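You operate a simulated robot arm through the tools that you are given. There is no shell and no other tool.

The job below is to be done with a simulated robot arm. You get a single attempt, and the scene is never put back.

Task
Seal-test the camera head: three strokes in the tester, read, vent, then file it.
Fine: still 30 kPa after a few seconds, back to the head stand; less, into the pot with the orange band; open the white vent knob before the head leaves. Set down upright: camera head.

The check looks at the end state, three seconds after you hand in, the way a careful person would. Anything else that was tipped, shoved, dropped, spilled or broken makes it a failure. Lids that push on must go on centred and level and be pressed home; caps that screw on are set level and turned clockwise until they are tight.

Robot
A 7-joint arm with a two-finger parallel gripper, fixed in place. Base frame: the origin is on the floor under the middle of its stand, x ahead of it, y to its left, z up; the work surface is at about z = 700. Lengths are in mm, angles in rad, forces in N, time in s.
With the tool pointing down near the work surface it reaches from about 280 to 680 mm from the base axis. Its first joint turns from -1.152 to 1.152 rad. Payload 1.57 kg.
The tool frame sits at the grasp point between the pads (the TCP): z along the fingers, y along the line on which they close. The tips reach 30 mm beyond it. The gripper opens to 110 mm. The fingers are 24 mm wide and 12 mm thick; the gripper's body (48 by 112 mm) begins 78 mm behind the TCP.
Orientation is told as [roll, pitch, yaw] about the base's x, y, z axes, in that order, counted from this pose: with the fingers straight down and closing along the base's y, the tool's x points along the base's -x, its y along +y and its z along -z.

Tools
- The arm moves only by the tool apply_moves. Its argument "deltas" is a list of rows, each a list of 3 entries, a list of its own where there are three numbers: the shift along the tool's x, y, z in mm, then the turn, a rotation vector about the tool's x, y, z in rad, then the finger opening in mm, from 0 to 110. In form: [[[x, y, z], [wx, wy, wz], claw], ...]. A call has 1 to 20 rows; each row shifts and turns the commanded pose from where the row before left it, along the tool's axes as they then stand. A row lasts 0.2 s, in which the tool goes at most 50 mm and 0.15 rad; a call with a longer step from one row to the next is refused whole, and so is a gripper value outside its range. A pose out of reach is approached as far as the arm can. The call stops where the force on the tool passes 40 N (or 10 N more than at its start, if that is more) or the arm is blocked; 0.2 s more then pass. Each finger travels about 108 mm/s and halts on what it meets, pressing with about 36 N; the grip force reading is that of the motor and also rises with nothing between the fingers. The clock runs only during rows and for 0.2 s after the last one: add rows that do not move to give the fingers time. It gives the time, the measured TCP pose, the force on the tool (base axes), the opening and the grip force at its end, in the units of the frame above (readings bear some noise), with the torque about the TCP (base axes, N m) and any sound that the robot's microphone picked up.
- Cameras (640 x 400 px; columns grow to the right, rows downward): "scene" is fixed at [171.6, -407.8, 1394.8]; the picture's right is [0.57, -0.82, 0.00], its down [-0.62, -0.44, -0.65] and it looks along [0.53, 0.37, -0.76] (base axes); focal length 315 px, centre (320, 200). "wrist" rides on the gripper at [70, 16, -141] in the tool frame; the picture's right is [-0.23, 0.97, 0.00], its down [-0.86, -0.20, -0.48] and it looks along [-0.47, -0.11, 0.88] (tool axes); focal length 222 px, centre (320, 200). There is no depth. A picture from a camera that has moved, and an enlarged one, comes with that camera's place and axes in the base frame and with its lens. The place of the scene camera against the robot may be out by one fixed shift of up to 18 mm in any direction.
- grab_frame(camera): a new picture of that camera. No time passes.
- close_up(camera, box): a new picture of the part [left, top, right, bottom] of that camera's present view, enlarged. No time passes.
- close_job(): hands the job in; it is judged then, once.

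Places have to be worked out from the pictures, the camera data and where the tool is seen. Open the gripper and draw the arm clear of the work before you hand the job in, unless the task says otherwise.

The tools are called as a command line: name --argument value ..., lists and objects as JSON in quotes. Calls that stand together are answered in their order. apply_moves: Moves the arm, as the interface text tells. Its arguments: {"type":"object","properties":{"deltas":{"type":"array"}},"required":["deltas"]} The other tools are called the same way: grab_frame (camera) takes a picture; close_up (camera, box) takes an enlarged picture of a part of a camera's view; close_job () hands the job in.

At the start:

```text
t: 0.0
eef_pos: [341.1, 70.7, 1094.9]
ee_rot: [0.0, 0.0, 0.001]
wrist_force: [0.1, 0.6, -0.6]
torque: [0.01, 0.0, -0.04]
opening: 110.1
finger_force: 0.0
```

scene: 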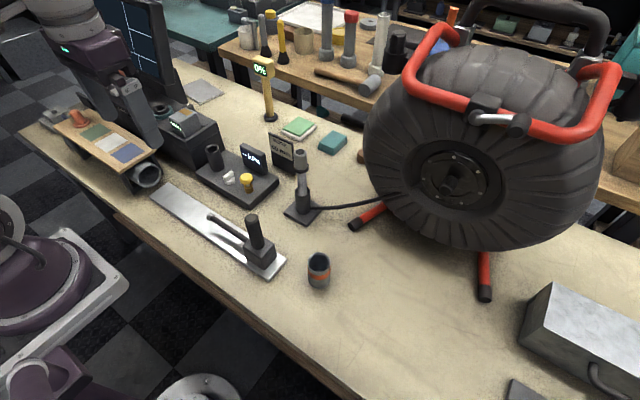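
wrist: 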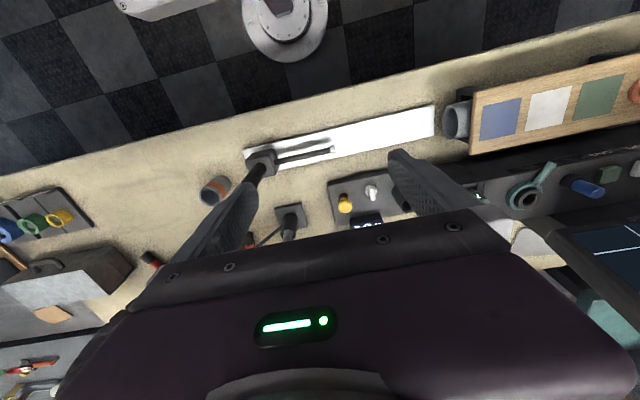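

I start by looking closely at the tester, the camera head stand and the pot from both cameras.

close_up --camera "scene" --box '[180, 120, 360, 232]'

close_up --camera "scene" --box '[140, 180, 360, 318]'

close_up --camera "wrist" --box '[180, 100, 480, 288]'

```text
3.56 times, centred on (270, 176) of scene
camera zoom: at [171.6, -407.8, 1394.8], right [0.57, -0.82, 0.0], down [-0.62, -0.44, -0.65], along [0.53, 0.37, -0.76], focal length 1119 px, centre (498, 285)
```

zoom: 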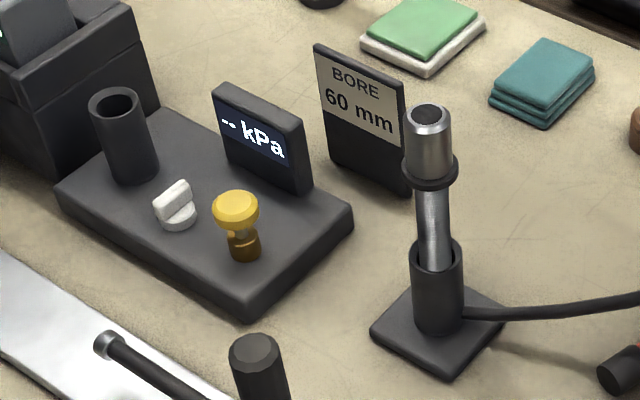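

```text
2.90 times, centred on (250, 249) of scene
camera zoom: at [171.6, -407.8, 1394.8], right [0.57, -0.82, 0.0], down [-0.62, -0.44, -0.65], along [0.53, 0.37, -0.76], focal length 912 px, centre (523, 58)
```

zoom: 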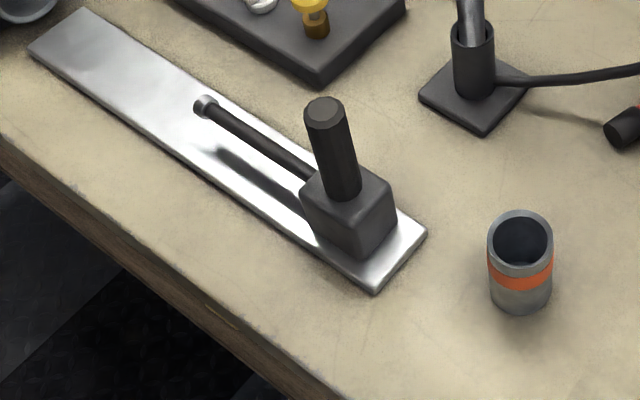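

```text
2.13 times, centred on (330, 194) of wrist
camera zoom: at [272.4, 87.0, 1235.8], right [0.23, 0.97, 0.0], down [0.86, -0.2, 0.48], along [0.47, -0.11, -0.88], focal length 473 px, centre (299, 213)
```

zoom: 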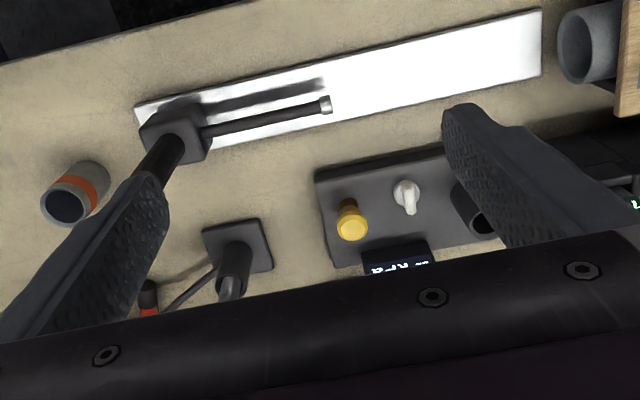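

The tester (tube, white knob, yellow plunger, kPa display) is around x≈545, y≈80–215, the head stand near (583,-66) and the banded pot near (443,-217). I move forward above the tester, still high, to get a better wrist view.

apply_moves --deltas '[[[-35, 12, 20], [0, 0, 0], 110], [[-35, 12, 20], [0, 0, 0], 110], [[-35, 12, 20], [0, 0, 0], 110], [[-35, 12, 20], [0, 0, 0], 110]]'

grab_frame --camera "wrist"

close_up --camera "scene" --box '[200, 140, 280, 190]'

```text
t: 1.0
eef_pos: [480.7, 117.1, 1015.4]
ee_rot: [-0.001, 0.001, -0.001]
wrist_force: [0.8, -0.1, -0.7]
torque: [-0.01, 0.06, 0.01]
opening: 110.0
finger_force: 0.0
```

```text
taken
camera wrist: at [412.4, 133.4, 1156.8], right [0.23, 0.97, 0.0], down [0.86, -0.2, 0.48], along [0.47, -0.11, -0.88], focal length 222 px, centre (320, 200)
```

wrist: 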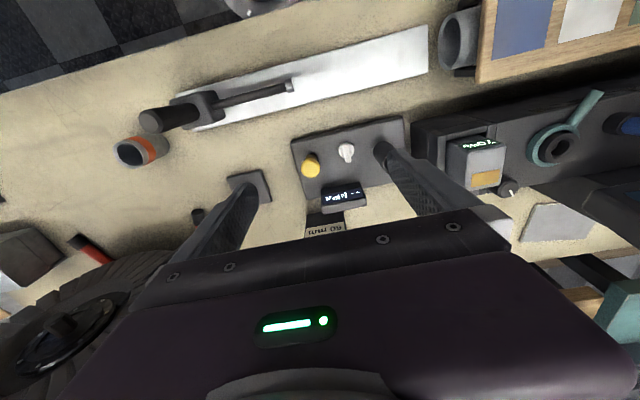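

```text
8.00 times, centred on (240, 165) of scene
camera zoom: at [171.6, -407.8, 1394.8], right [0.57, -0.82, 0.0], down [-0.62, -0.44, -0.65], along [0.53, 0.37, -0.76], focal length 2518 px, centre (960, 480)
```

zoom: 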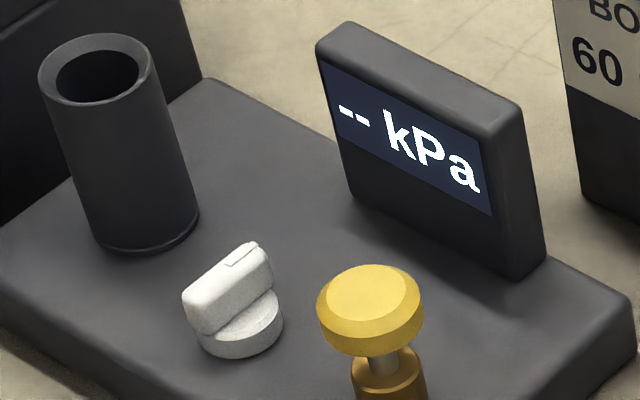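

The plate is roughly aligned with the base axes and the knob's bar points along +x with a mark at its far end. I enlarge the wrist view to look for markings on the knob and at the tube.

close_up --camera "wrist" --box '[280, 110, 420, 198]'

close_up --camera "scene" --box '[270, 140, 350, 190]'

close_up --camera "scene" --box '[270, 180, 350, 230]'

close_up --camera "scene" --box '[280, 240, 360, 290]'

```text
4.55 times, centred on (350, 154) of wrist
camera zoom: at [412.4, 133.4, 1156.8], right [0.23, 0.97, 0.0], down [0.86, -0.2, 0.48], along [0.47, -0.11, -0.88], focal length 1010 px, centre (184, 409)
```

zoom: 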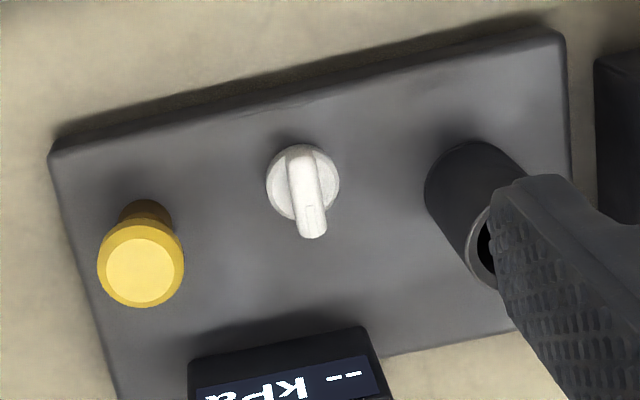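

```text
8.00 times, centred on (310, 165) of scene
camera zoom: at [171.6, -407.8, 1394.8], right [0.57, -0.82, 0.0], down [-0.62, -0.44, -0.65], along [0.53, 0.37, -0.76], focal length 2518 px, centre (400, 480)
```

zoom: 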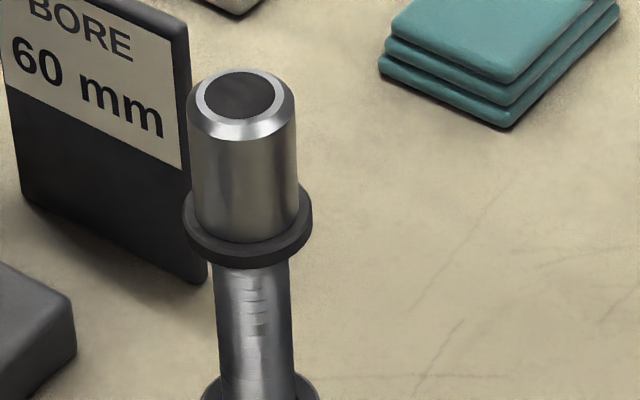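

```text
8.00 times, centred on (310, 205) of scene
camera zoom: at [171.6, -407.8, 1394.8], right [0.57, -0.82, 0.0], down [-0.62, -0.44, -0.65], along [0.53, 0.37, -0.76], focal length 2518 px, centre (400, 160)
```

zoom: 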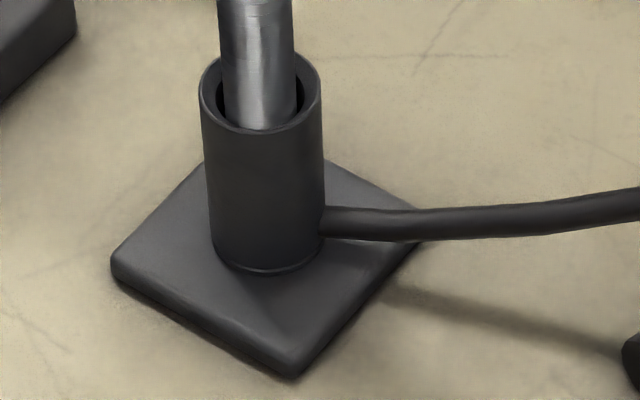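

```text
8.00 times, centred on (320, 265) of scene
camera zoom: at [171.6, -407.8, 1394.8], right [0.57, -0.82, 0.0], down [-0.62, -0.44, -0.65], along [0.53, 0.37, -0.76], focal length 2518 px, centre (320, -320)
```

zoom: 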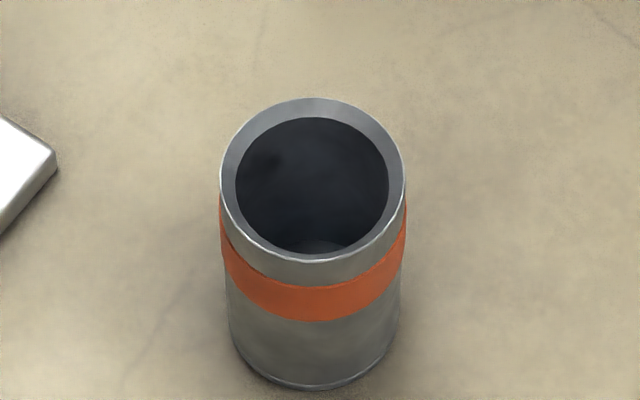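

The stem is about 22 mm, the collar about 36 mm and the top about 29 mm. I'll move near the head, staying well above it, to localise it with the wrist camera.

apply_moves --deltas '[[[-2, -36, -9], [0, 0, 0], 110], [[-2, -36, -9], [0, 0, 0], 110], [[-2, -36, -9], [0, 0, 0], 110], [[-2, -36, -9], [0, 0, 0], 110], [[-2, -36, -9], [0, 0, 0], 110]]'

grab_frame --camera "wrist"

grab_frame --camera "scene"

```text
t: 2.2
eef_pos: [489.4, -62.2, 1060.7]
ee_rot: [0.0, 0.0, 0.002]
wrist_force: [-0.2, -0.4, 0.6]
torque: [0.04, 0.03, 0.0]
opening: 110.3
finger_force: 0.1
```

```text
taken
camera wrist: at [420.3, -45.9, 1202.5], right [0.23, 0.97, 0.0], down [0.86, -0.2, 0.48], along [0.47, -0.11, -0.88], focal length 222 px, centre (320, 200)
```

wrist: 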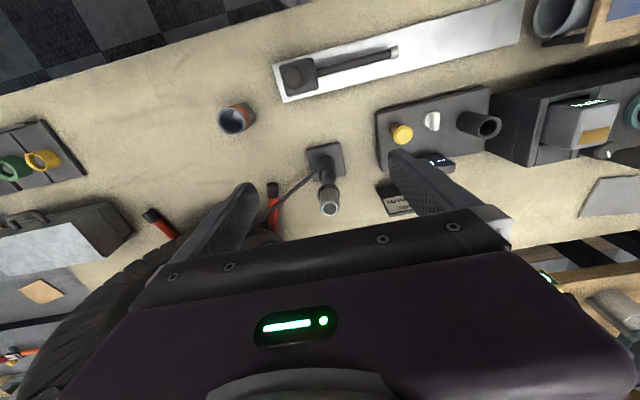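

```text
taken
```

scene: 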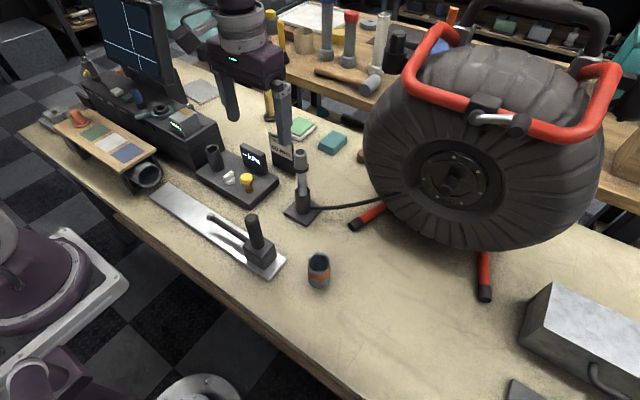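

Good unobstructed view of the head, tube, knob and pot. I enlarge each for measuring.

close_up --camera "wrist" --box '[280, 130, 380, 230]'

close_up --camera "wrist" --box '[370, 80, 510, 168]'

close_up --camera "wrist" --box '[200, 80, 280, 140]'

```text
4.00 times, centred on (330, 180) of wrist
camera zoom: at [420.3, -45.9, 1202.5], right [0.23, 0.97, 0.0], down [0.86, -0.2, 0.48], along [0.47, -0.11, -0.88], focal length 888 px, centre (280, 280)
```

zoom: 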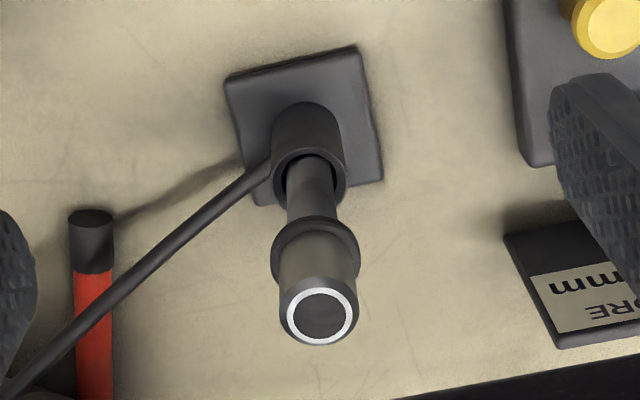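

```text
4.55 times, centred on (440, 124) of wrist
camera zoom: at [420.3, -45.9, 1202.5], right [0.23, 0.97, 0.0], down [0.86, -0.2, 0.48], along [0.47, -0.11, -0.88], focal length 1010 px, centre (-226, 546)
```

zoom: 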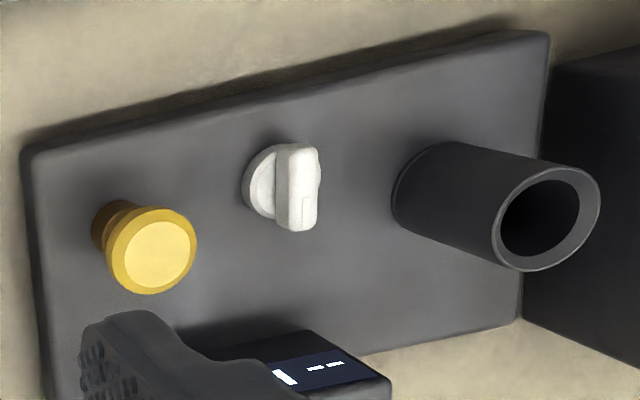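

```text
6.67 times, centred on (240, 110) of wrist
camera zoom: at [420.3, -45.9, 1202.5], right [0.23, 0.97, 0.0], down [0.86, -0.2, 0.48], along [0.47, -0.11, -0.88], focal length 1481 px, centre (853, 800)
```

zoom: 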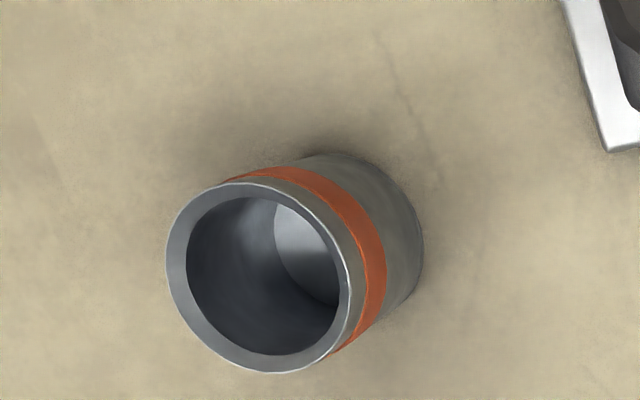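

From triangulating the views: head axis ≈ (586.5, -70), top z≈922, collar ≈ 872, stand tube top ≈ 790; tester tube ≈ (561, 224) top ≈ 805; yellow plunger ≈ (544.5, 85, 785); white knob ≈ (541, 155, 751), bar along x; pot ≈ (448, -221) top ≈ 770. I move above the head and check centring.

apply_moves --deltas '[[[-32.4, -2.6, 20], [0, 0, 0], 80], [[-32.4, -2.6, 20], [0, 0, 0], 80], [[-32.4, -2.6, 20], [0, 0, 0], 80], [[0, 0, 0], [0, 0, 0], 80]]'

grab_frame --camera "wrist"

close_up --camera "scene" --box '[200, 60, 400, 230]'

```text
t: 3.2
eef_pos: [589.1, -70.0, 1001.7]
ee_rot: [0.001, 0.001, -0.001]
wrist_force: [-0.2, 1.0, 0.6]
torque: [-0.03, 0.0, -0.04]
opening: 79.9
finger_force: 0.1
```

```text
taken
camera wrist: at [518.9, -54.3, 1142.1], right [0.23, 0.97, 0.0], down [0.86, -0.2, 0.48], along [0.47, -0.11, -0.88], focal length 222 px, centre (320, 200)
```

wrist: 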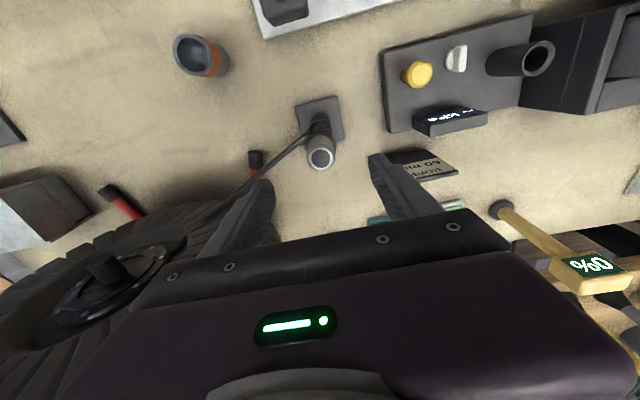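

```text
2.35 times, centred on (300, 145) of scene
camera zoom: at [171.6, -407.8, 1394.8], right [0.57, -0.82, 0.0], down [-0.62, -0.44, -0.65], along [0.53, 0.37, -0.76], focal length 740 px, centre (367, 329)
```

zoom: 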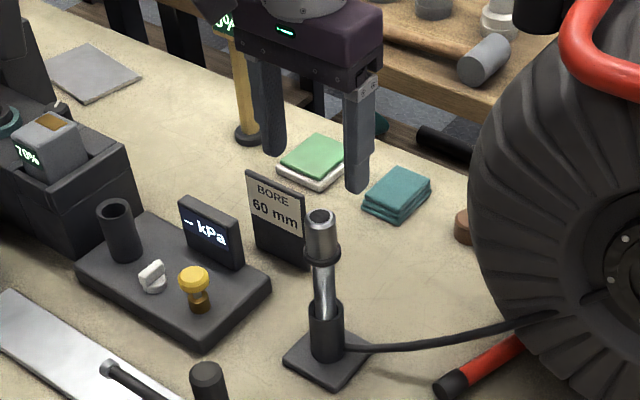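

The head shows between the fingers. A close-up gives a refined position of the head top and stand base.

close_up --camera "wrist" --box '[270, 80, 370, 180]'

close_up --camera "wrist" --box '[375, 15, 575, 140]'

```text
4.00 times, centred on (320, 130) of wrist
camera zoom: at [518.9, -54.3, 1142.1], right [0.23, 0.97, 0.0], down [0.86, -0.2, 0.48], along [0.47, -0.11, -0.88], focal length 888 px, centre (320, 480)
```

zoom: 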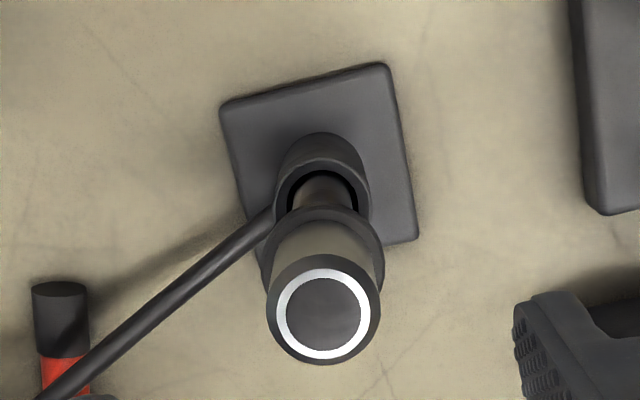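

```text
3.20 times, centred on (475, 78) of wrist
camera zoom: at [518.9, -54.3, 1142.1], right [0.23, 0.97, 0.0], down [0.86, -0.2, 0.48], along [0.47, -0.11, -0.88], focal length 711 px, centre (-176, 592)
```

zoom: 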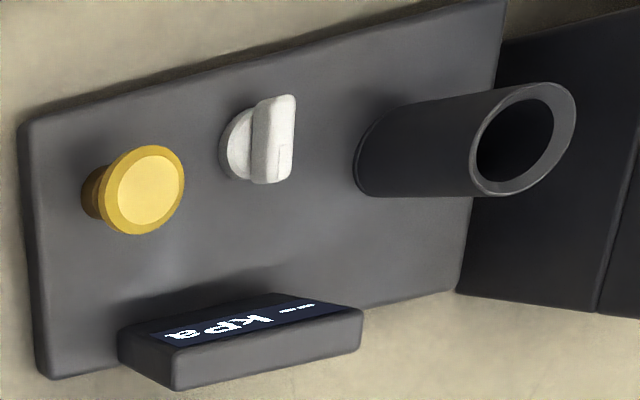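

Head axis refined to (589, -70.6), top z≈918, collar around 863–871. I descend to TCP z≈907 (tips just above the collar) and close on the cap.

apply_moves --deltas '[[[0, -0.5, 30], [0, 0, 0], 80], [[0, 0, 30], [0, 0, 0], 80], [[0, 0, 25], [0, 0, 0], 80], [[0, 0, 9.5], [0, 0, 0], 80], [[0, 0, 0], [0, 0, 0], 80]]'

close_up --camera "scene" --box '[250, 110, 350, 210]'

close_up --camera "wrist" --box '[220, 100, 420, 250]'

```text
t: 4.4
eef_pos: [588.3, -70.2, 903.4]
ee_rot: [0.0, -0.002, 0.001]
wrist_force: [-0.8, 0.1, 0.5]
torque: [0.02, -0.01, -0.04]
opening: 80.1
finger_force: 0.1
```

```text
4.00 times, centred on (300, 160) of scene
camera zoom: at [171.6, -407.8, 1394.8], right [0.57, -0.82, 0.0], down [-0.62, -0.44, -0.65], along [0.53, 0.37, -0.76], focal length 1259 px, centre (400, 360)
```

zoom: 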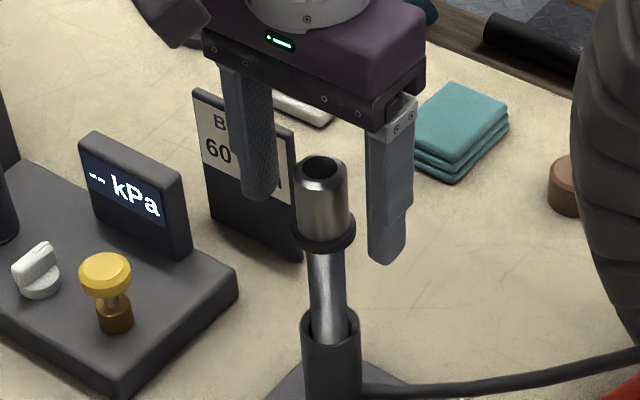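

```text
2.67 times, centred on (320, 175) of wrist
camera zoom: at [519.9, -54.8, 1045.2], right [0.23, 0.97, 0.0], down [0.86, -0.2, 0.48], along [0.47, -0.11, -0.88], focal length 592 px, centre (320, 267)
```

zoom: 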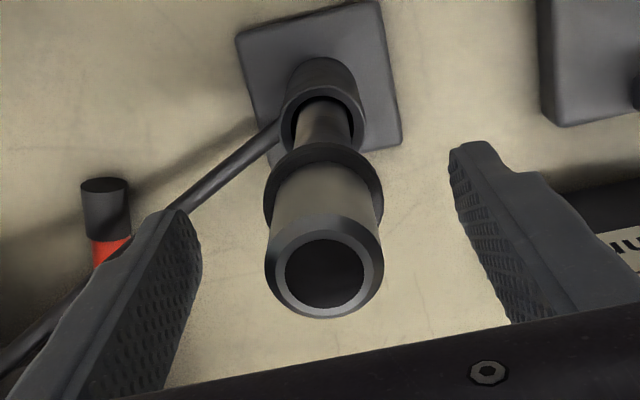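

The fingers straddle the cap centred, tips about 4–8 mm above the collar. I raise 4 mm and close the gripper on the cap.

apply_moves --deltas '[[[0, -0.4, -4], [0, 0, 0], 80], [[0, 0, 0], [0, 0, 0], 60], [[0, 0, 0], [0, 0, 0], 40], [[0, 0, 0], [0, 0, 0], 25], [[0, 0, 0], [0, 0, 0], 20], [[0, 0, 0], [0, 0, 0], 20]]'

close_up --camera "scene" --box '[250, 110, 350, 210]'

close_up --camera "wrist" --box '[220, 100, 420, 250]'

```text
t: 5.8
eef_pos: [589.5, -71.9, 909.0]
ee_rot: [0.0, 0.0, -0.001]
wrist_force: [-0.5, 1.8, 1.7]
torque: [0.25, 0.04, 0.0]
opening: 29.9
finger_force: 35.8
```

```text
4.00 times, centred on (300, 160) of scene
camera zoom: at [171.5, -407.7, 1394.9], right [0.57, -0.82, 0.0], down [-0.62, -0.44, -0.65], along [0.53, 0.37, -0.76], focal length 1259 px, centre (400, 360)
```

zoom: 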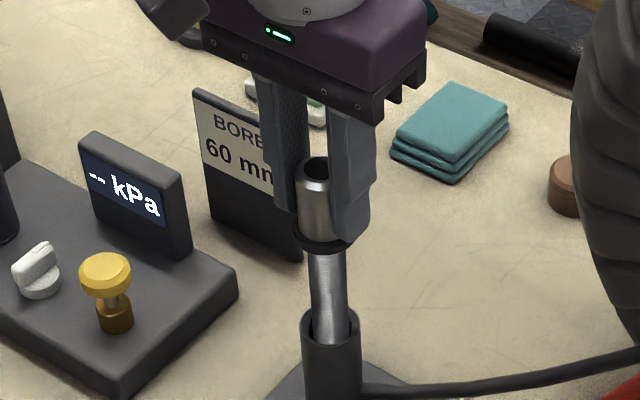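

```text
2.67 times, centred on (320, 175) of wrist
camera zoom: at [519.9, -54.9, 1049.6], right [0.23, 0.97, 0.0], down [0.86, -0.2, 0.48], along [0.47, -0.11, -0.88], focal length 592 px, centre (320, 267)
```

zoom: 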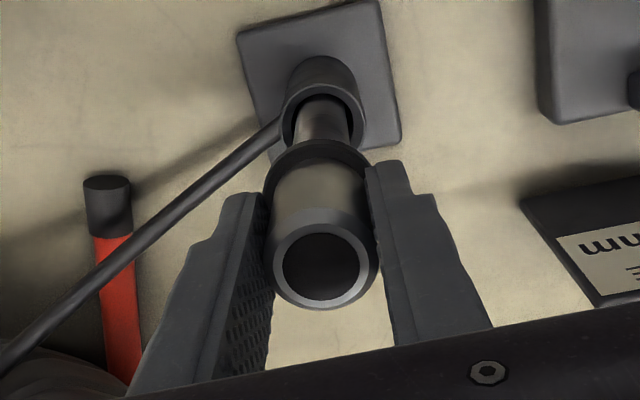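

Cap gripped firmly at 29.9 mm. I lift straight up in steps and watch the force.

apply_moves --deltas '[[[0, 0, -5], [0, 0, 0], 20], [[0, 0, -10], [0, 0, 0], 20], [[0, 0, -20], [0, 0, 0], 20], [[0, 0, -25], [0, 0, 0], 20], [[0, 0, -30], [0, 0, 0], 20], [[0, 0, -30], [0, 0, 0], 20], [[0, 0, -25], [0, 0, 0], 20]]'

grab_frame --camera "scene"

grab_frame --camera "wrist"

```text
t: 7.4
eef_pos: [589.4, -69.5, 1054.3]
ee_rot: [0.001, 0.002, -0.001]
wrist_force: [-0.9, -0.9, -2.1]
torque: [0.02, 0.02, -0.01]
opening: 30.0
finger_force: 36.4
```

```text
taken
```

scene: 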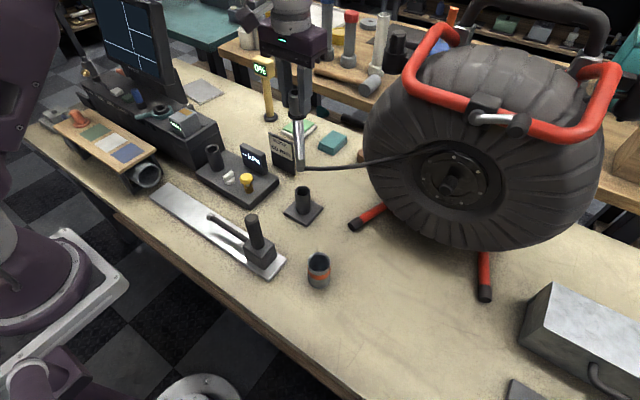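

```text
taken
camera wrist: at [519.7, -54.0, 1196.8], right [0.23, 0.97, 0.0], down [0.86, -0.2, 0.48], along [0.47, -0.11, -0.88], focal length 222 px, centre (320, 200)
```

wrist: 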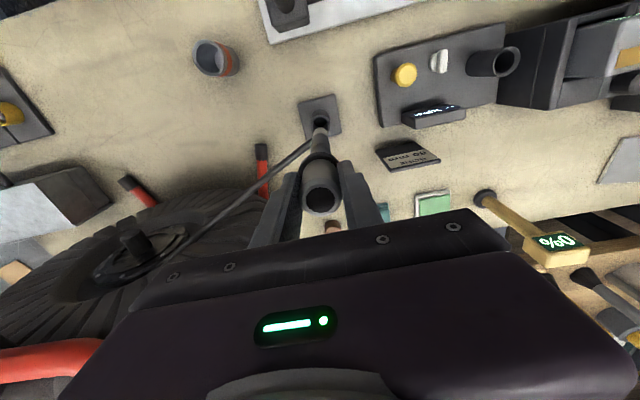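

The cable seems to rise with the head, so it is attached to the head's lower end. I check closely.

close_up --camera "scene" --box '[240, 60, 400, 230]'

close_up --camera "scene" --box '[270, 140, 350, 190]'

close_up --camera "wrist" --box '[240, 80, 400, 220]'

```text
2.35 times, centred on (320, 145) of scene
camera zoom: at [171.6, -407.8, 1394.8], right [0.57, -0.82, 0.0], down [-0.62, -0.44, -0.65], along [0.53, 0.37, -0.76], focal length 740 px, centre (320, 329)
```

zoom: 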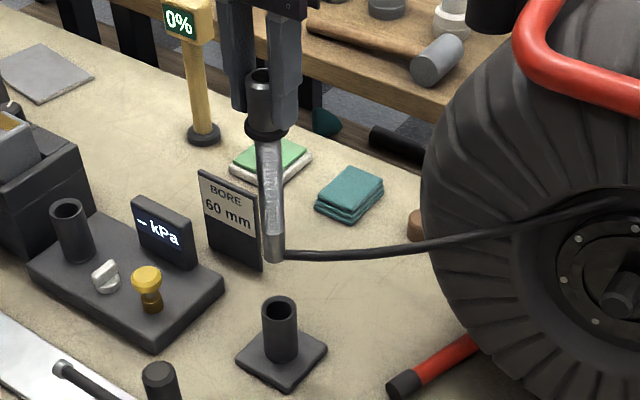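

```text
8.00 times, centred on (310, 165) of scene
camera zoom: at [171.6, -407.8, 1394.8], right [0.57, -0.82, 0.0], down [-0.62, -0.44, -0.65], along [0.53, 0.37, -0.76], focal length 2518 px, centre (400, 480)
```

zoom: 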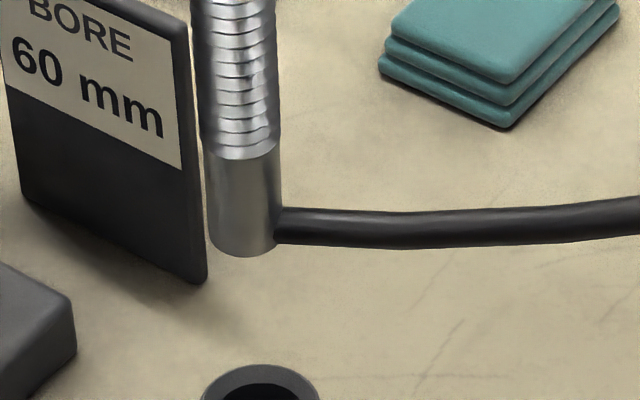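

```text
2.86 times, centred on (320, 150) of wrist
camera zoom: at [519.7, -54.0, 1196.8], right [0.23, 0.97, 0.0], down [0.86, -0.2, 0.48], along [0.47, -0.11, -0.88], focal length 635 px, centre (320, 343)
```

zoom: 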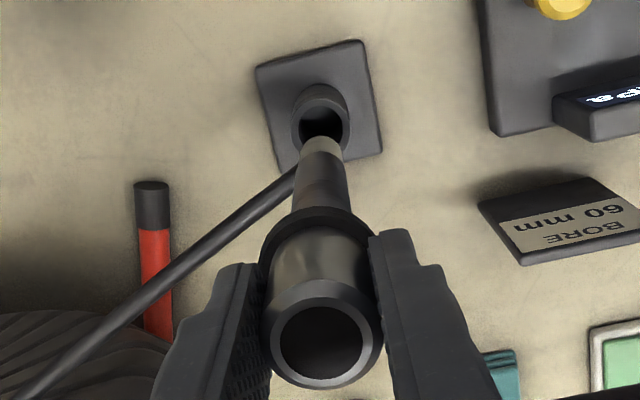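

The cable is attached to the head's foot and just follows. Head length ≈207 mm, so its bottom hangs ≈199 mm below the TCP. I carry it at this height to above the tester tube (≈562, 226), with bottom at ≈855, clear of everything.

apply_moves --deltas '[[[2, 24, 0], [0, 0, 0], 20], [[2, 25, 0], [0, 0, 0], 20], [[2, 25, 0], [0, 0, 0], 20], [[2, 25, 0], [0, 0, 0], 20], [[2, 25, 0], [0, 0, 0], 20], [[2, 25, 0], [0, 0, 0], 20], [[2, 25, 0], [0, 0, 0], 20], [[2, 25, 0], [0, 0, 0], 20], [[3, 25, 0], [0, 0, 0], 20], [[3, 25, 0], [0, 0, 0], 20], [[3, 25, 0], [0, 0, 0], 20], [[2.5, 21.5, 0], [0, 0, 0], 20], [[0, 0, 0], [0, 0, 0], 20]]'

grab_frame --camera "wrist"

grab_frame --camera "scene"

close_up --camera "wrist" --box '[240, 80, 400, 220]'

close_up --camera "scene" --box '[160, 80, 300, 220]'

```text
t: 10.2
eef_pos: [559.8, 224.9, 1053.8]
ee_rot: [0.001, -0.001, 0.002]
wrist_force: [0.6, -0.3, -4.1]
torque: [-0.03, 0.0, -0.01]
opening: 30.2
finger_force: 36.0
```

```text
taken
camera wrist: at [492.1, 240.4, 1195.0], right [0.23, 0.97, 0.0], down [0.86, -0.2, 0.48], along [0.47, -0.11, -0.88], focal length 222 px, centre (320, 200)
```

wrist: 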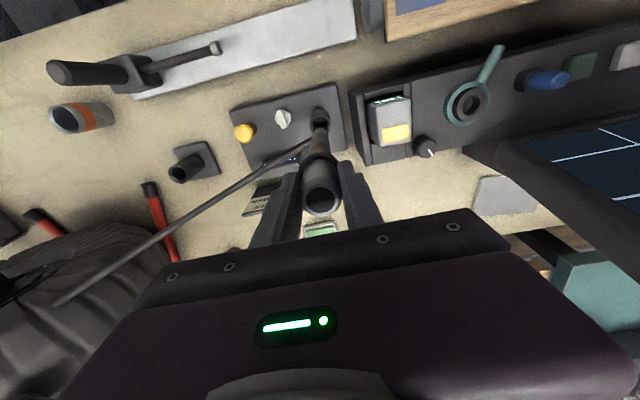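

```text
taken
```

scene: 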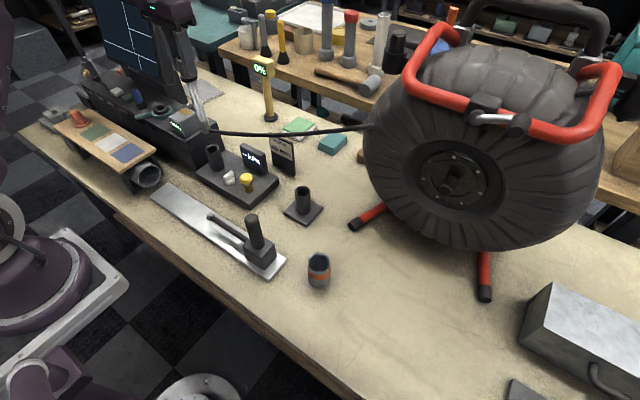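

```text
2.86 times, centred on (320, 150) of wrist
camera zoom: at [492.1, 240.4, 1195.0], right [0.23, 0.97, 0.0], down [0.86, -0.2, 0.48], along [0.47, -0.11, -0.88], focal length 635 px, centre (320, 343)
```

zoom: 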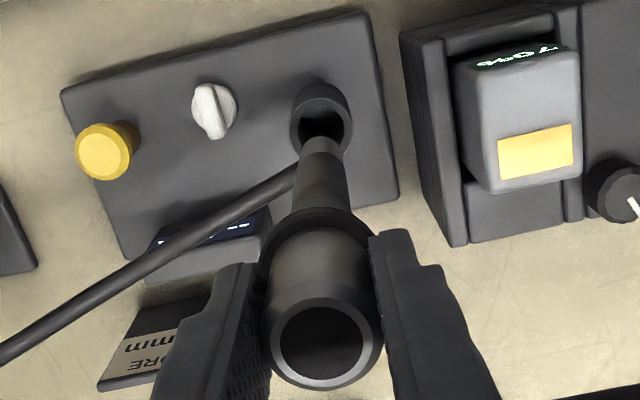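

```text
2.86 times, centred on (230, 150) of scene
camera zoom: at [171.6, -407.7, 1394.8], right [0.57, -0.82, 0.0], down [-0.62, -0.44, -0.65], along [0.53, 0.37, -0.76], focal length 899 px, centre (577, 343)
```

zoom: 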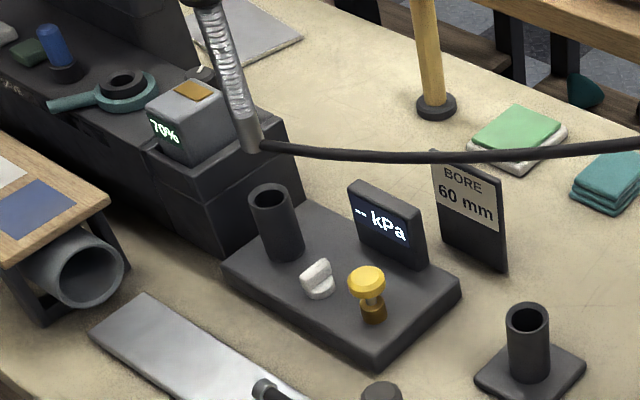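

Alignment looks close; the tube rim appears slightly toward -x of the head's foot. I lower 36 mm so the foot hangs about 15 mm above the rim and compare again.

apply_moves --deltas '[[[0, 0, 12], [0, 0, 0], 20], [[0, 0, 12], [0, 0, 0], 20], [[0, 0, 12], [0, 0, 0], 20], [[0, 0, 0], [0, 0, 0], 20]]'

close_up --camera "wrist" --box '[280, 80, 360, 140]'

close_up --camera "scene" --box '[180, 100, 260, 180]'

```text
t: 11.2
eef_pos: [561.5, 225.9, 1016.8]
ee_rot: [0.001, 0.0, -0.001]
wrist_force: [1.1, 0.0, -2.2]
torque: [0.03, 0.0, 0.0]
opening: 30.1
finger_force: 36.2
```

```text
6.67 times, centred on (320, 110) of wrist
camera zoom: at [492.2, 241.5, 1158.6], right [0.23, 0.97, 0.0], down [0.86, -0.2, 0.48], along [0.47, -0.11, -0.88], focal length 1481 px, centre (320, 800)
```

zoom: 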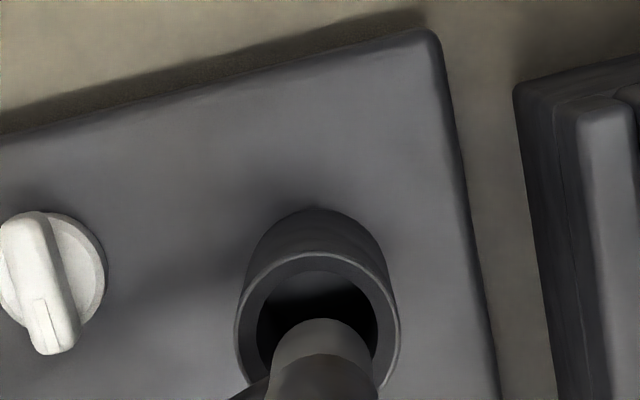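

```text
5.00 times, centred on (220, 140) of scene
camera zoom: at [171.6, -407.7, 1394.8], right [0.57, -0.82, 0.0], down [-0.62, -0.44, -0.65], along [0.53, 0.37, -0.76], focal length 1574 px, centre (820, 500)
```

zoom: 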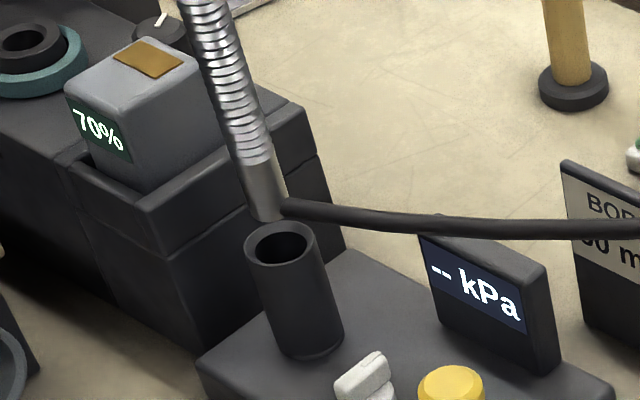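

Both views suggest the foot is ~2–4 mm too far in +x and ~1 mm in +y relative to the tube, with a gap of ~20 mm. I correct by (-2.5, -0.8), lower 14 mm and re-check.

apply_moves --deltas '[[[2.5, -0.8, 0], [0, 0, 0], 20], [[0, 0, 7], [0, 0, 0], 20], [[0, 0, 7], [0, 0, 0], 20], [[0, 0, 0], [0, 0, 0], 20]]'

close_up --camera "wrist" --box '[290, 95, 350, 140]'

close_up --camera "scene" --box '[190, 125, 250, 170]'

```text
t: 12.2
eef_pos: [559.7, 225.7, 1004.2]
ee_rot: [-0.001, -0.001, 0.001]
wrist_force: [-0.1, 0.0, -2.1]
torque: [0.02, -0.01, 0.01]
opening: 30.2
finger_force: 36.1
```

```text
8.89 times, centred on (320, 118) of wrist
camera zoom: at [490.5, 241.4, 1145.0], right [0.23, 0.97, 0.0], down [0.86, -0.2, 0.48], along [0.47, -0.11, -0.88], focal length 1974 px, centre (320, 933)
```

zoom: 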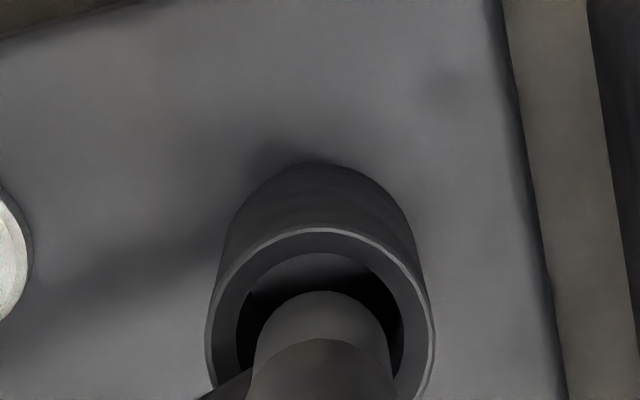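

```text
8.89 times, centred on (220, 148) of scene
camera zoom: at [171.6, -407.7, 1394.8], right [0.57, -0.82, 0.0], down [-0.62, -0.44, -0.65], along [0.53, 0.37, -0.76], focal length 2798 px, centre (1209, 667)
```

zoom: 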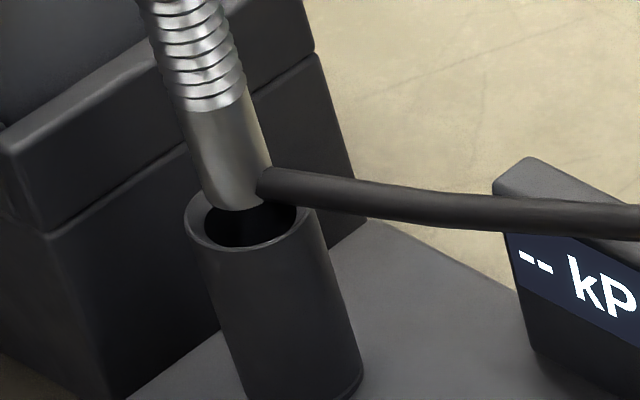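

The foot is now within about 1–2 mm of the tube's axis. I nudge (-1, -0.5) and lower slowly 14 mm to enter the rim, watching the force.

apply_moves --deltas '[[[1.0, -0.5, 0], [0, 0, 0], 20], [[0, 0, 4], [0, 0, 0], 20], [[0, 0, 4], [0, 0, 0], 20], [[0, 0, 3], [0, 0, 0], 20], [[0, 0, 3], [0, 0, 0], 20], [[0, 0, 0], [0, 0, 0], 20]]'

close_up --camera "wrist" --box '[290, 95, 350, 140]'

close_up --camera "scene" --box '[190, 125, 250, 170]'

```text
t: 13.6
eef_pos: [558.0, 224.7, 989.6]
ee_rot: [0.0, 0.001, 0.0]
wrist_force: [-0.4, -0.1, -2.6]
torque: [0.0, 0.03, 0.02]
opening: 30.1
finger_force: 36.1
```

```text
8.89 times, centred on (320, 118) of wrist
camera zoom: at [488.9, 240.6, 1131.2], right [0.23, 0.97, 0.0], down [0.86, -0.2, 0.48], along [0.47, -0.11, -0.88], focal length 1974 px, centre (320, 933)
```

zoom: 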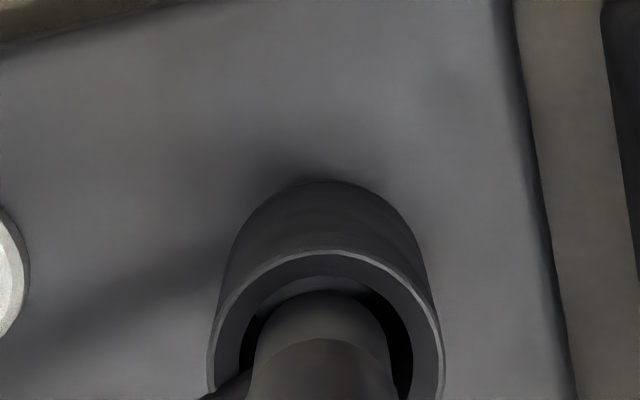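

```text
8.89 times, centred on (220, 148) of scene
camera zoom: at [171.6, -407.7, 1394.8], right [0.57, -0.82, 0.0], down [-0.62, -0.44, -0.65], along [0.53, 0.37, -0.76], focal length 2798 px, centre (1209, 667)
```

zoom: 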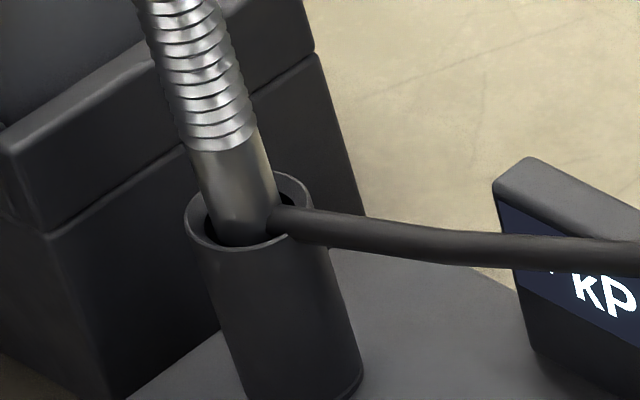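

The foot is at rim level inside the opening with no contact force. I lower another 12 mm in small steps and look at lateral forces.

apply_moves --deltas '[[[0, 0, 3], [0, 0, 0], 20], [[0, 0, 3], [0, 0, 0], 20], [[0, 0, 3], [0, 0, 0], 20], [[0, 0, 3], [0, 0, 0], 20], [[0, 0, 0], [0, 0, 0], 20]]'

close_up --camera "wrist" --box '[290, 95, 350, 140]'

close_up --camera "scene" --box '[190, 125, 250, 170]'

```text
t: 14.8
eef_pos: [558.1, 224.0, 978.3]
ee_rot: [0.0, 0.0, 0.0]
wrist_force: [-0.1, 0.4, -1.9]
torque: [-0.02, 0.0, -0.02]
opening: 30.1
finger_force: 35.9
```

```text
8.89 times, centred on (320, 118) of wrist
camera zoom: at [489.2, 240.4, 1119.1], right [0.23, 0.97, 0.0], down [0.86, -0.2, 0.48], along [0.47, -0.11, -0.88], focal length 1974 px, centre (320, 933)
```

zoom: 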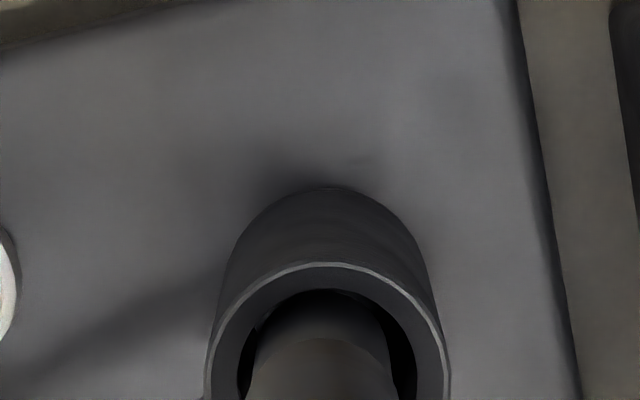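

```text
8.89 times, centred on (220, 148) of scene
camera zoom: at [171.6, -407.7, 1394.8], right [0.57, -0.82, 0.0], down [-0.62, -0.44, -0.65], along [0.53, 0.37, -0.76], focal length 2798 px, centre (1209, 667)
```

zoom: 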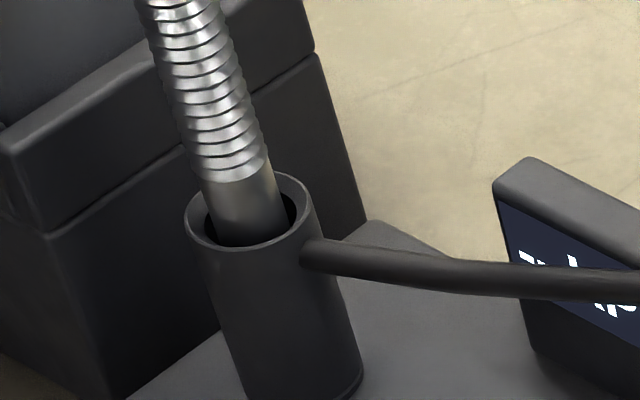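

The foot is inside the tube, well centred and with no side force. I continue down 35 mm in 5 mm steps.

apply_moves --deltas '[[[0, 0, 5], [0, 0, 0], 20], [[0, 0, 5], [0, 0, 0], 20], [[0, 0, 5], [0, 0, 0], 20], [[0, 0, 5], [0, 0, 0], 20], [[0, 0, 5], [0, 0, 0], 20], [[0, 0, 5], [0, 0, 0], 20], [[0, 0, 5], [0, 0, 0], 20], [[0, 0, 0], [0, 0, 0], 20]]'

close_up --camera "wrist" --box '[240, 80, 400, 220]'

close_up --camera "scene" --box '[170, 90, 290, 190]'

```text
t: 16.6
eef_pos: [556.7, 223.6, 943.5]
ee_rot: [0.002, 0.001, 0.0]
wrist_force: [0.2, -0.5, -2.4]
torque: [0.02, -0.01, 0.0]
opening: 30.0
finger_force: 36.1
```

```text
2.86 times, centred on (320, 150) of wrist
camera zoom: at [488.3, 240.5, 1084.1], right [0.23, 0.97, 0.0], down [0.86, -0.2, 0.48], along [0.47, -0.11, -0.88], focal length 635 px, centre (320, 343)
```

zoom: 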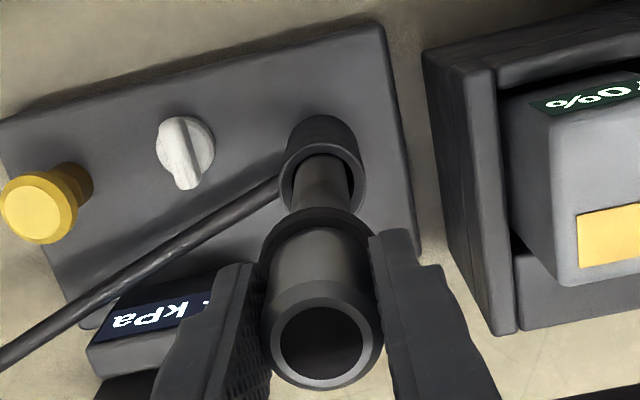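

```text
4.00 times, centred on (230, 140) of scene
camera zoom: at [171.6, -407.7, 1394.8], right [0.57, -0.82, 0.0], down [-0.62, -0.44, -0.65], along [0.53, 0.37, -0.76], focal length 1259 px, centre (680, 440)
```

zoom: 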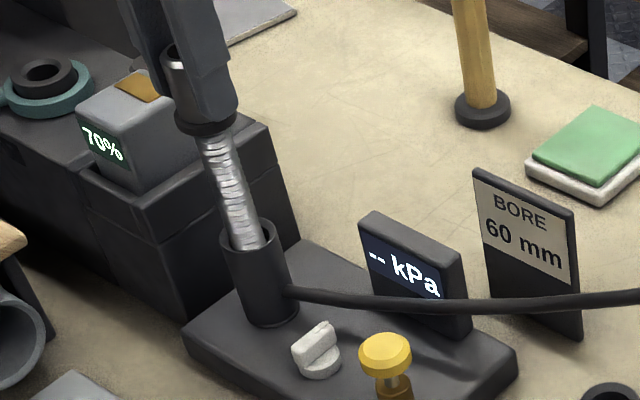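

Still free with the display at "--". I go on down in 2 mm steps to find the seat.

apply_moves --deltas '[[[0, 0, 2], [0, 0, 0], 20], [[0, 0, 2], [0, 0, 0], 20], [[0, 0, 2], [0, 0, 0], 20], [[0, 0, 2], [0, 0, 0], 20], [[0, 0, 0], [0, 0, 0], 20]]'

close_up --camera "scene" --box '[170, 90, 290, 190]'

```text
t: 17.8
eef_pos: [556.0, 225.2, 934.2]
ee_rot: [0.001, -0.001, 0.0]
wrist_force: [0.5, 0.4, -2.2]
torque: [0.03, -0.01, -0.01]
opening: 30.0
finger_force: 36.6
```

```text
4.00 times, centred on (230, 140) of scene
camera zoom: at [171.6, -407.7, 1394.8], right [0.57, -0.82, 0.0], down [-0.62, -0.44, -0.65], along [0.53, 0.37, -0.76], focal length 1259 px, centre (680, 440)
```

zoom: 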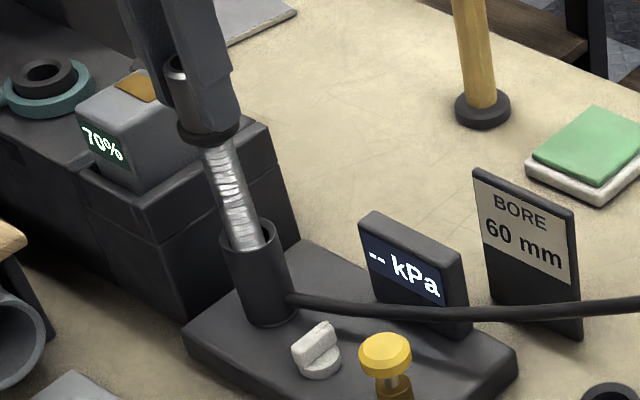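

Still free at TCP z≈934. I keep lowering in 1.5 mm steps.

apply_moves --deltas '[[[0, 0, 1.5], [0, 0, 0], 20], [[0, 0, 1.5], [0, 0, 0], 20], [[0, 0, 1.5], [0, 0, 0], 20], [[0, 0, 1.5], [0, 0, 0], 20], [[0, 0, 1.5], [0, 0, 0], 20], [[0, 0, 1.5], [0, 0, 0], 20], [[0, 0, 0], [0, 0, 0], 20]]'

close_up --camera "scene" --box '[170, 90, 290, 190]'

```text
t: 19.4
eef_pos: [558.4, 224.6, 926.8]
ee_rot: [0.0, 0.0, 0.0]
wrist_force: [-0.8, 0.1, 2.9]
torque: [-0.04, 0.16, -0.01]
opening: 30.2
finger_force: 36.0
```

```text
4.00 times, centred on (230, 140) of scene
camera zoom: at [171.5, -407.8, 1394.8], right [0.57, -0.82, 0.0], down [-0.62, -0.44, -0.65], along [0.53, 0.37, -0.76], focal length 1259 px, centre (680, 440)
```

zoom: 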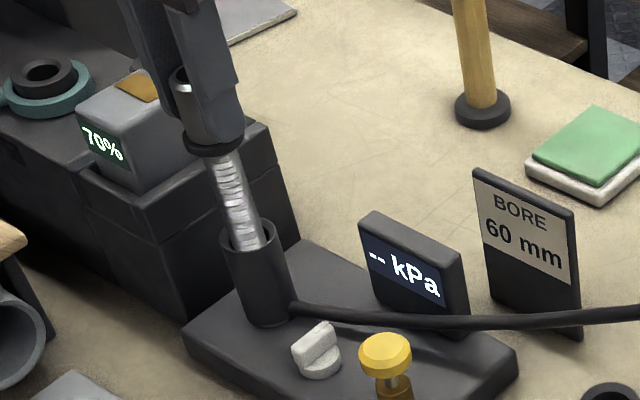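

The force changed from -2.2 to +2.9 N: the foot has reached the seat (bottom ≈ 728). I press gently 2 mm more to make sure it is home.

apply_moves --deltas '[[[0, 0, 0.7], [0, 0, 0], 20], [[0, 0, 0.7], [0, 0, 0], 20], [[0, 0, 0.6], [0, 0, 0], 20], [[0, 0, 0], [0, 0, 0], 20], [[0, 0, 0], [0, 0, 0], 20]]'

close_up --camera "scene" --box '[170, 90, 290, 190]'

```text
t: 20.6
eef_pos: [559.1, 225.1, 924.6]
ee_rot: [0.002, -0.005, 0.0]
wrist_force: [1.8, 1.5, 27.0]
torque: [0.19, -0.45, -0.02]
opening: 30.3
finger_force: 35.5
```

```text
4.00 times, centred on (230, 140) of scene
camera zoom: at [171.1, -407.9, 1394.9], right [0.57, -0.82, 0.0], down [-0.62, -0.44, -0.65], along [0.53, 0.37, -0.76], focal length 1259 px, centre (680, 440)
```

zoom: 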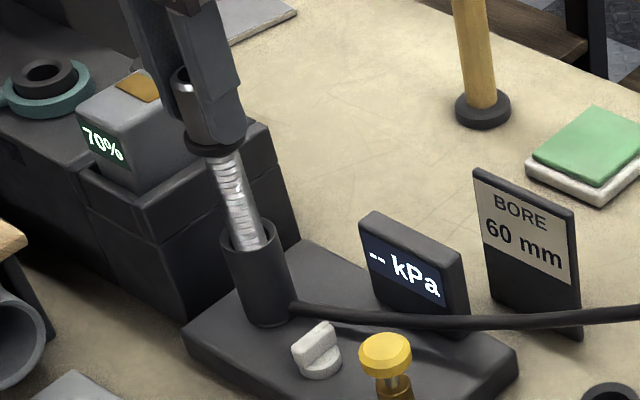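

It's hard-seated (27 N). I relax the push, then open the gripper gradually to release the head.

apply_moves --deltas '[[[0, 0, -0.8], [0, 0, 0], 20], [[0, 0, -0.8], [0, 0, 0], 20], [[0, 0, 0], [0, 0, 0], 20]]'

```text
t: 21.4
eef_pos: [555.6, 224.9, 925.7]
ee_rot: [-0.002, 0.003, 0.001]
wrist_force: [1.7, 0.0, 1.1]
torque: [0.06, -0.32, -0.01]
opening: 30.4
finger_force: 36.3
```

Vertical load is about 1 N now, so the head stands on the seat. I open the fingers slowly to 60 mm.

apply_moves --deltas '[[[0, 0, 0], [0, 0, 0], 31], [[0, 0, 0], [0, 0, 0], 34], [[0, 0, 0], [0, 0, 0], 40], [[0, 0, 0], [0, 0, 0], 50], [[0, 0, 0], [0, 0, 0], 60], [[0, 0, 0], [0, 0, 0], 60]]'

close_up --camera "scene" --box '[170, 90, 290, 190]'

close_up --camera "wrist" --box '[220, 80, 420, 230]'

```text
t: 22.8
eef_pos: [557.8, 224.1, 926.4]
ee_rot: [0.001, 0.0, 0.0]
wrist_force: [-0.2, 0.2, 0.4]
torque: [-0.01, 0.01, -0.02]
opening: 60.1
finger_force: 0.1
```

```text
4.00 times, centred on (230, 140) of scene
camera zoom: at [171.6, -407.8, 1394.8], right [0.57, -0.82, 0.0], down [-0.62, -0.44, -0.65], along [0.53, 0.37, -0.76], focal length 1259 px, centre (680, 440)
```

zoom: 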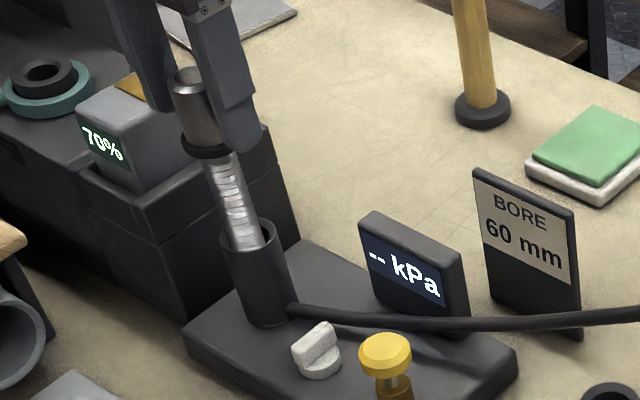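

```text
2.67 times, centred on (320, 155) of wrist
camera zoom: at [488.5, 240.1, 1067.0], right [0.23, 0.97, 0.0], down [0.86, -0.2, 0.48], along [0.47, -0.11, -0.88], focal length 592 px, centre (320, 320)
```

zoom: 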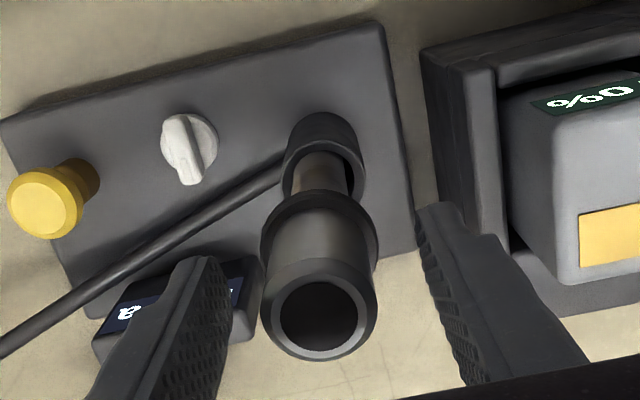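

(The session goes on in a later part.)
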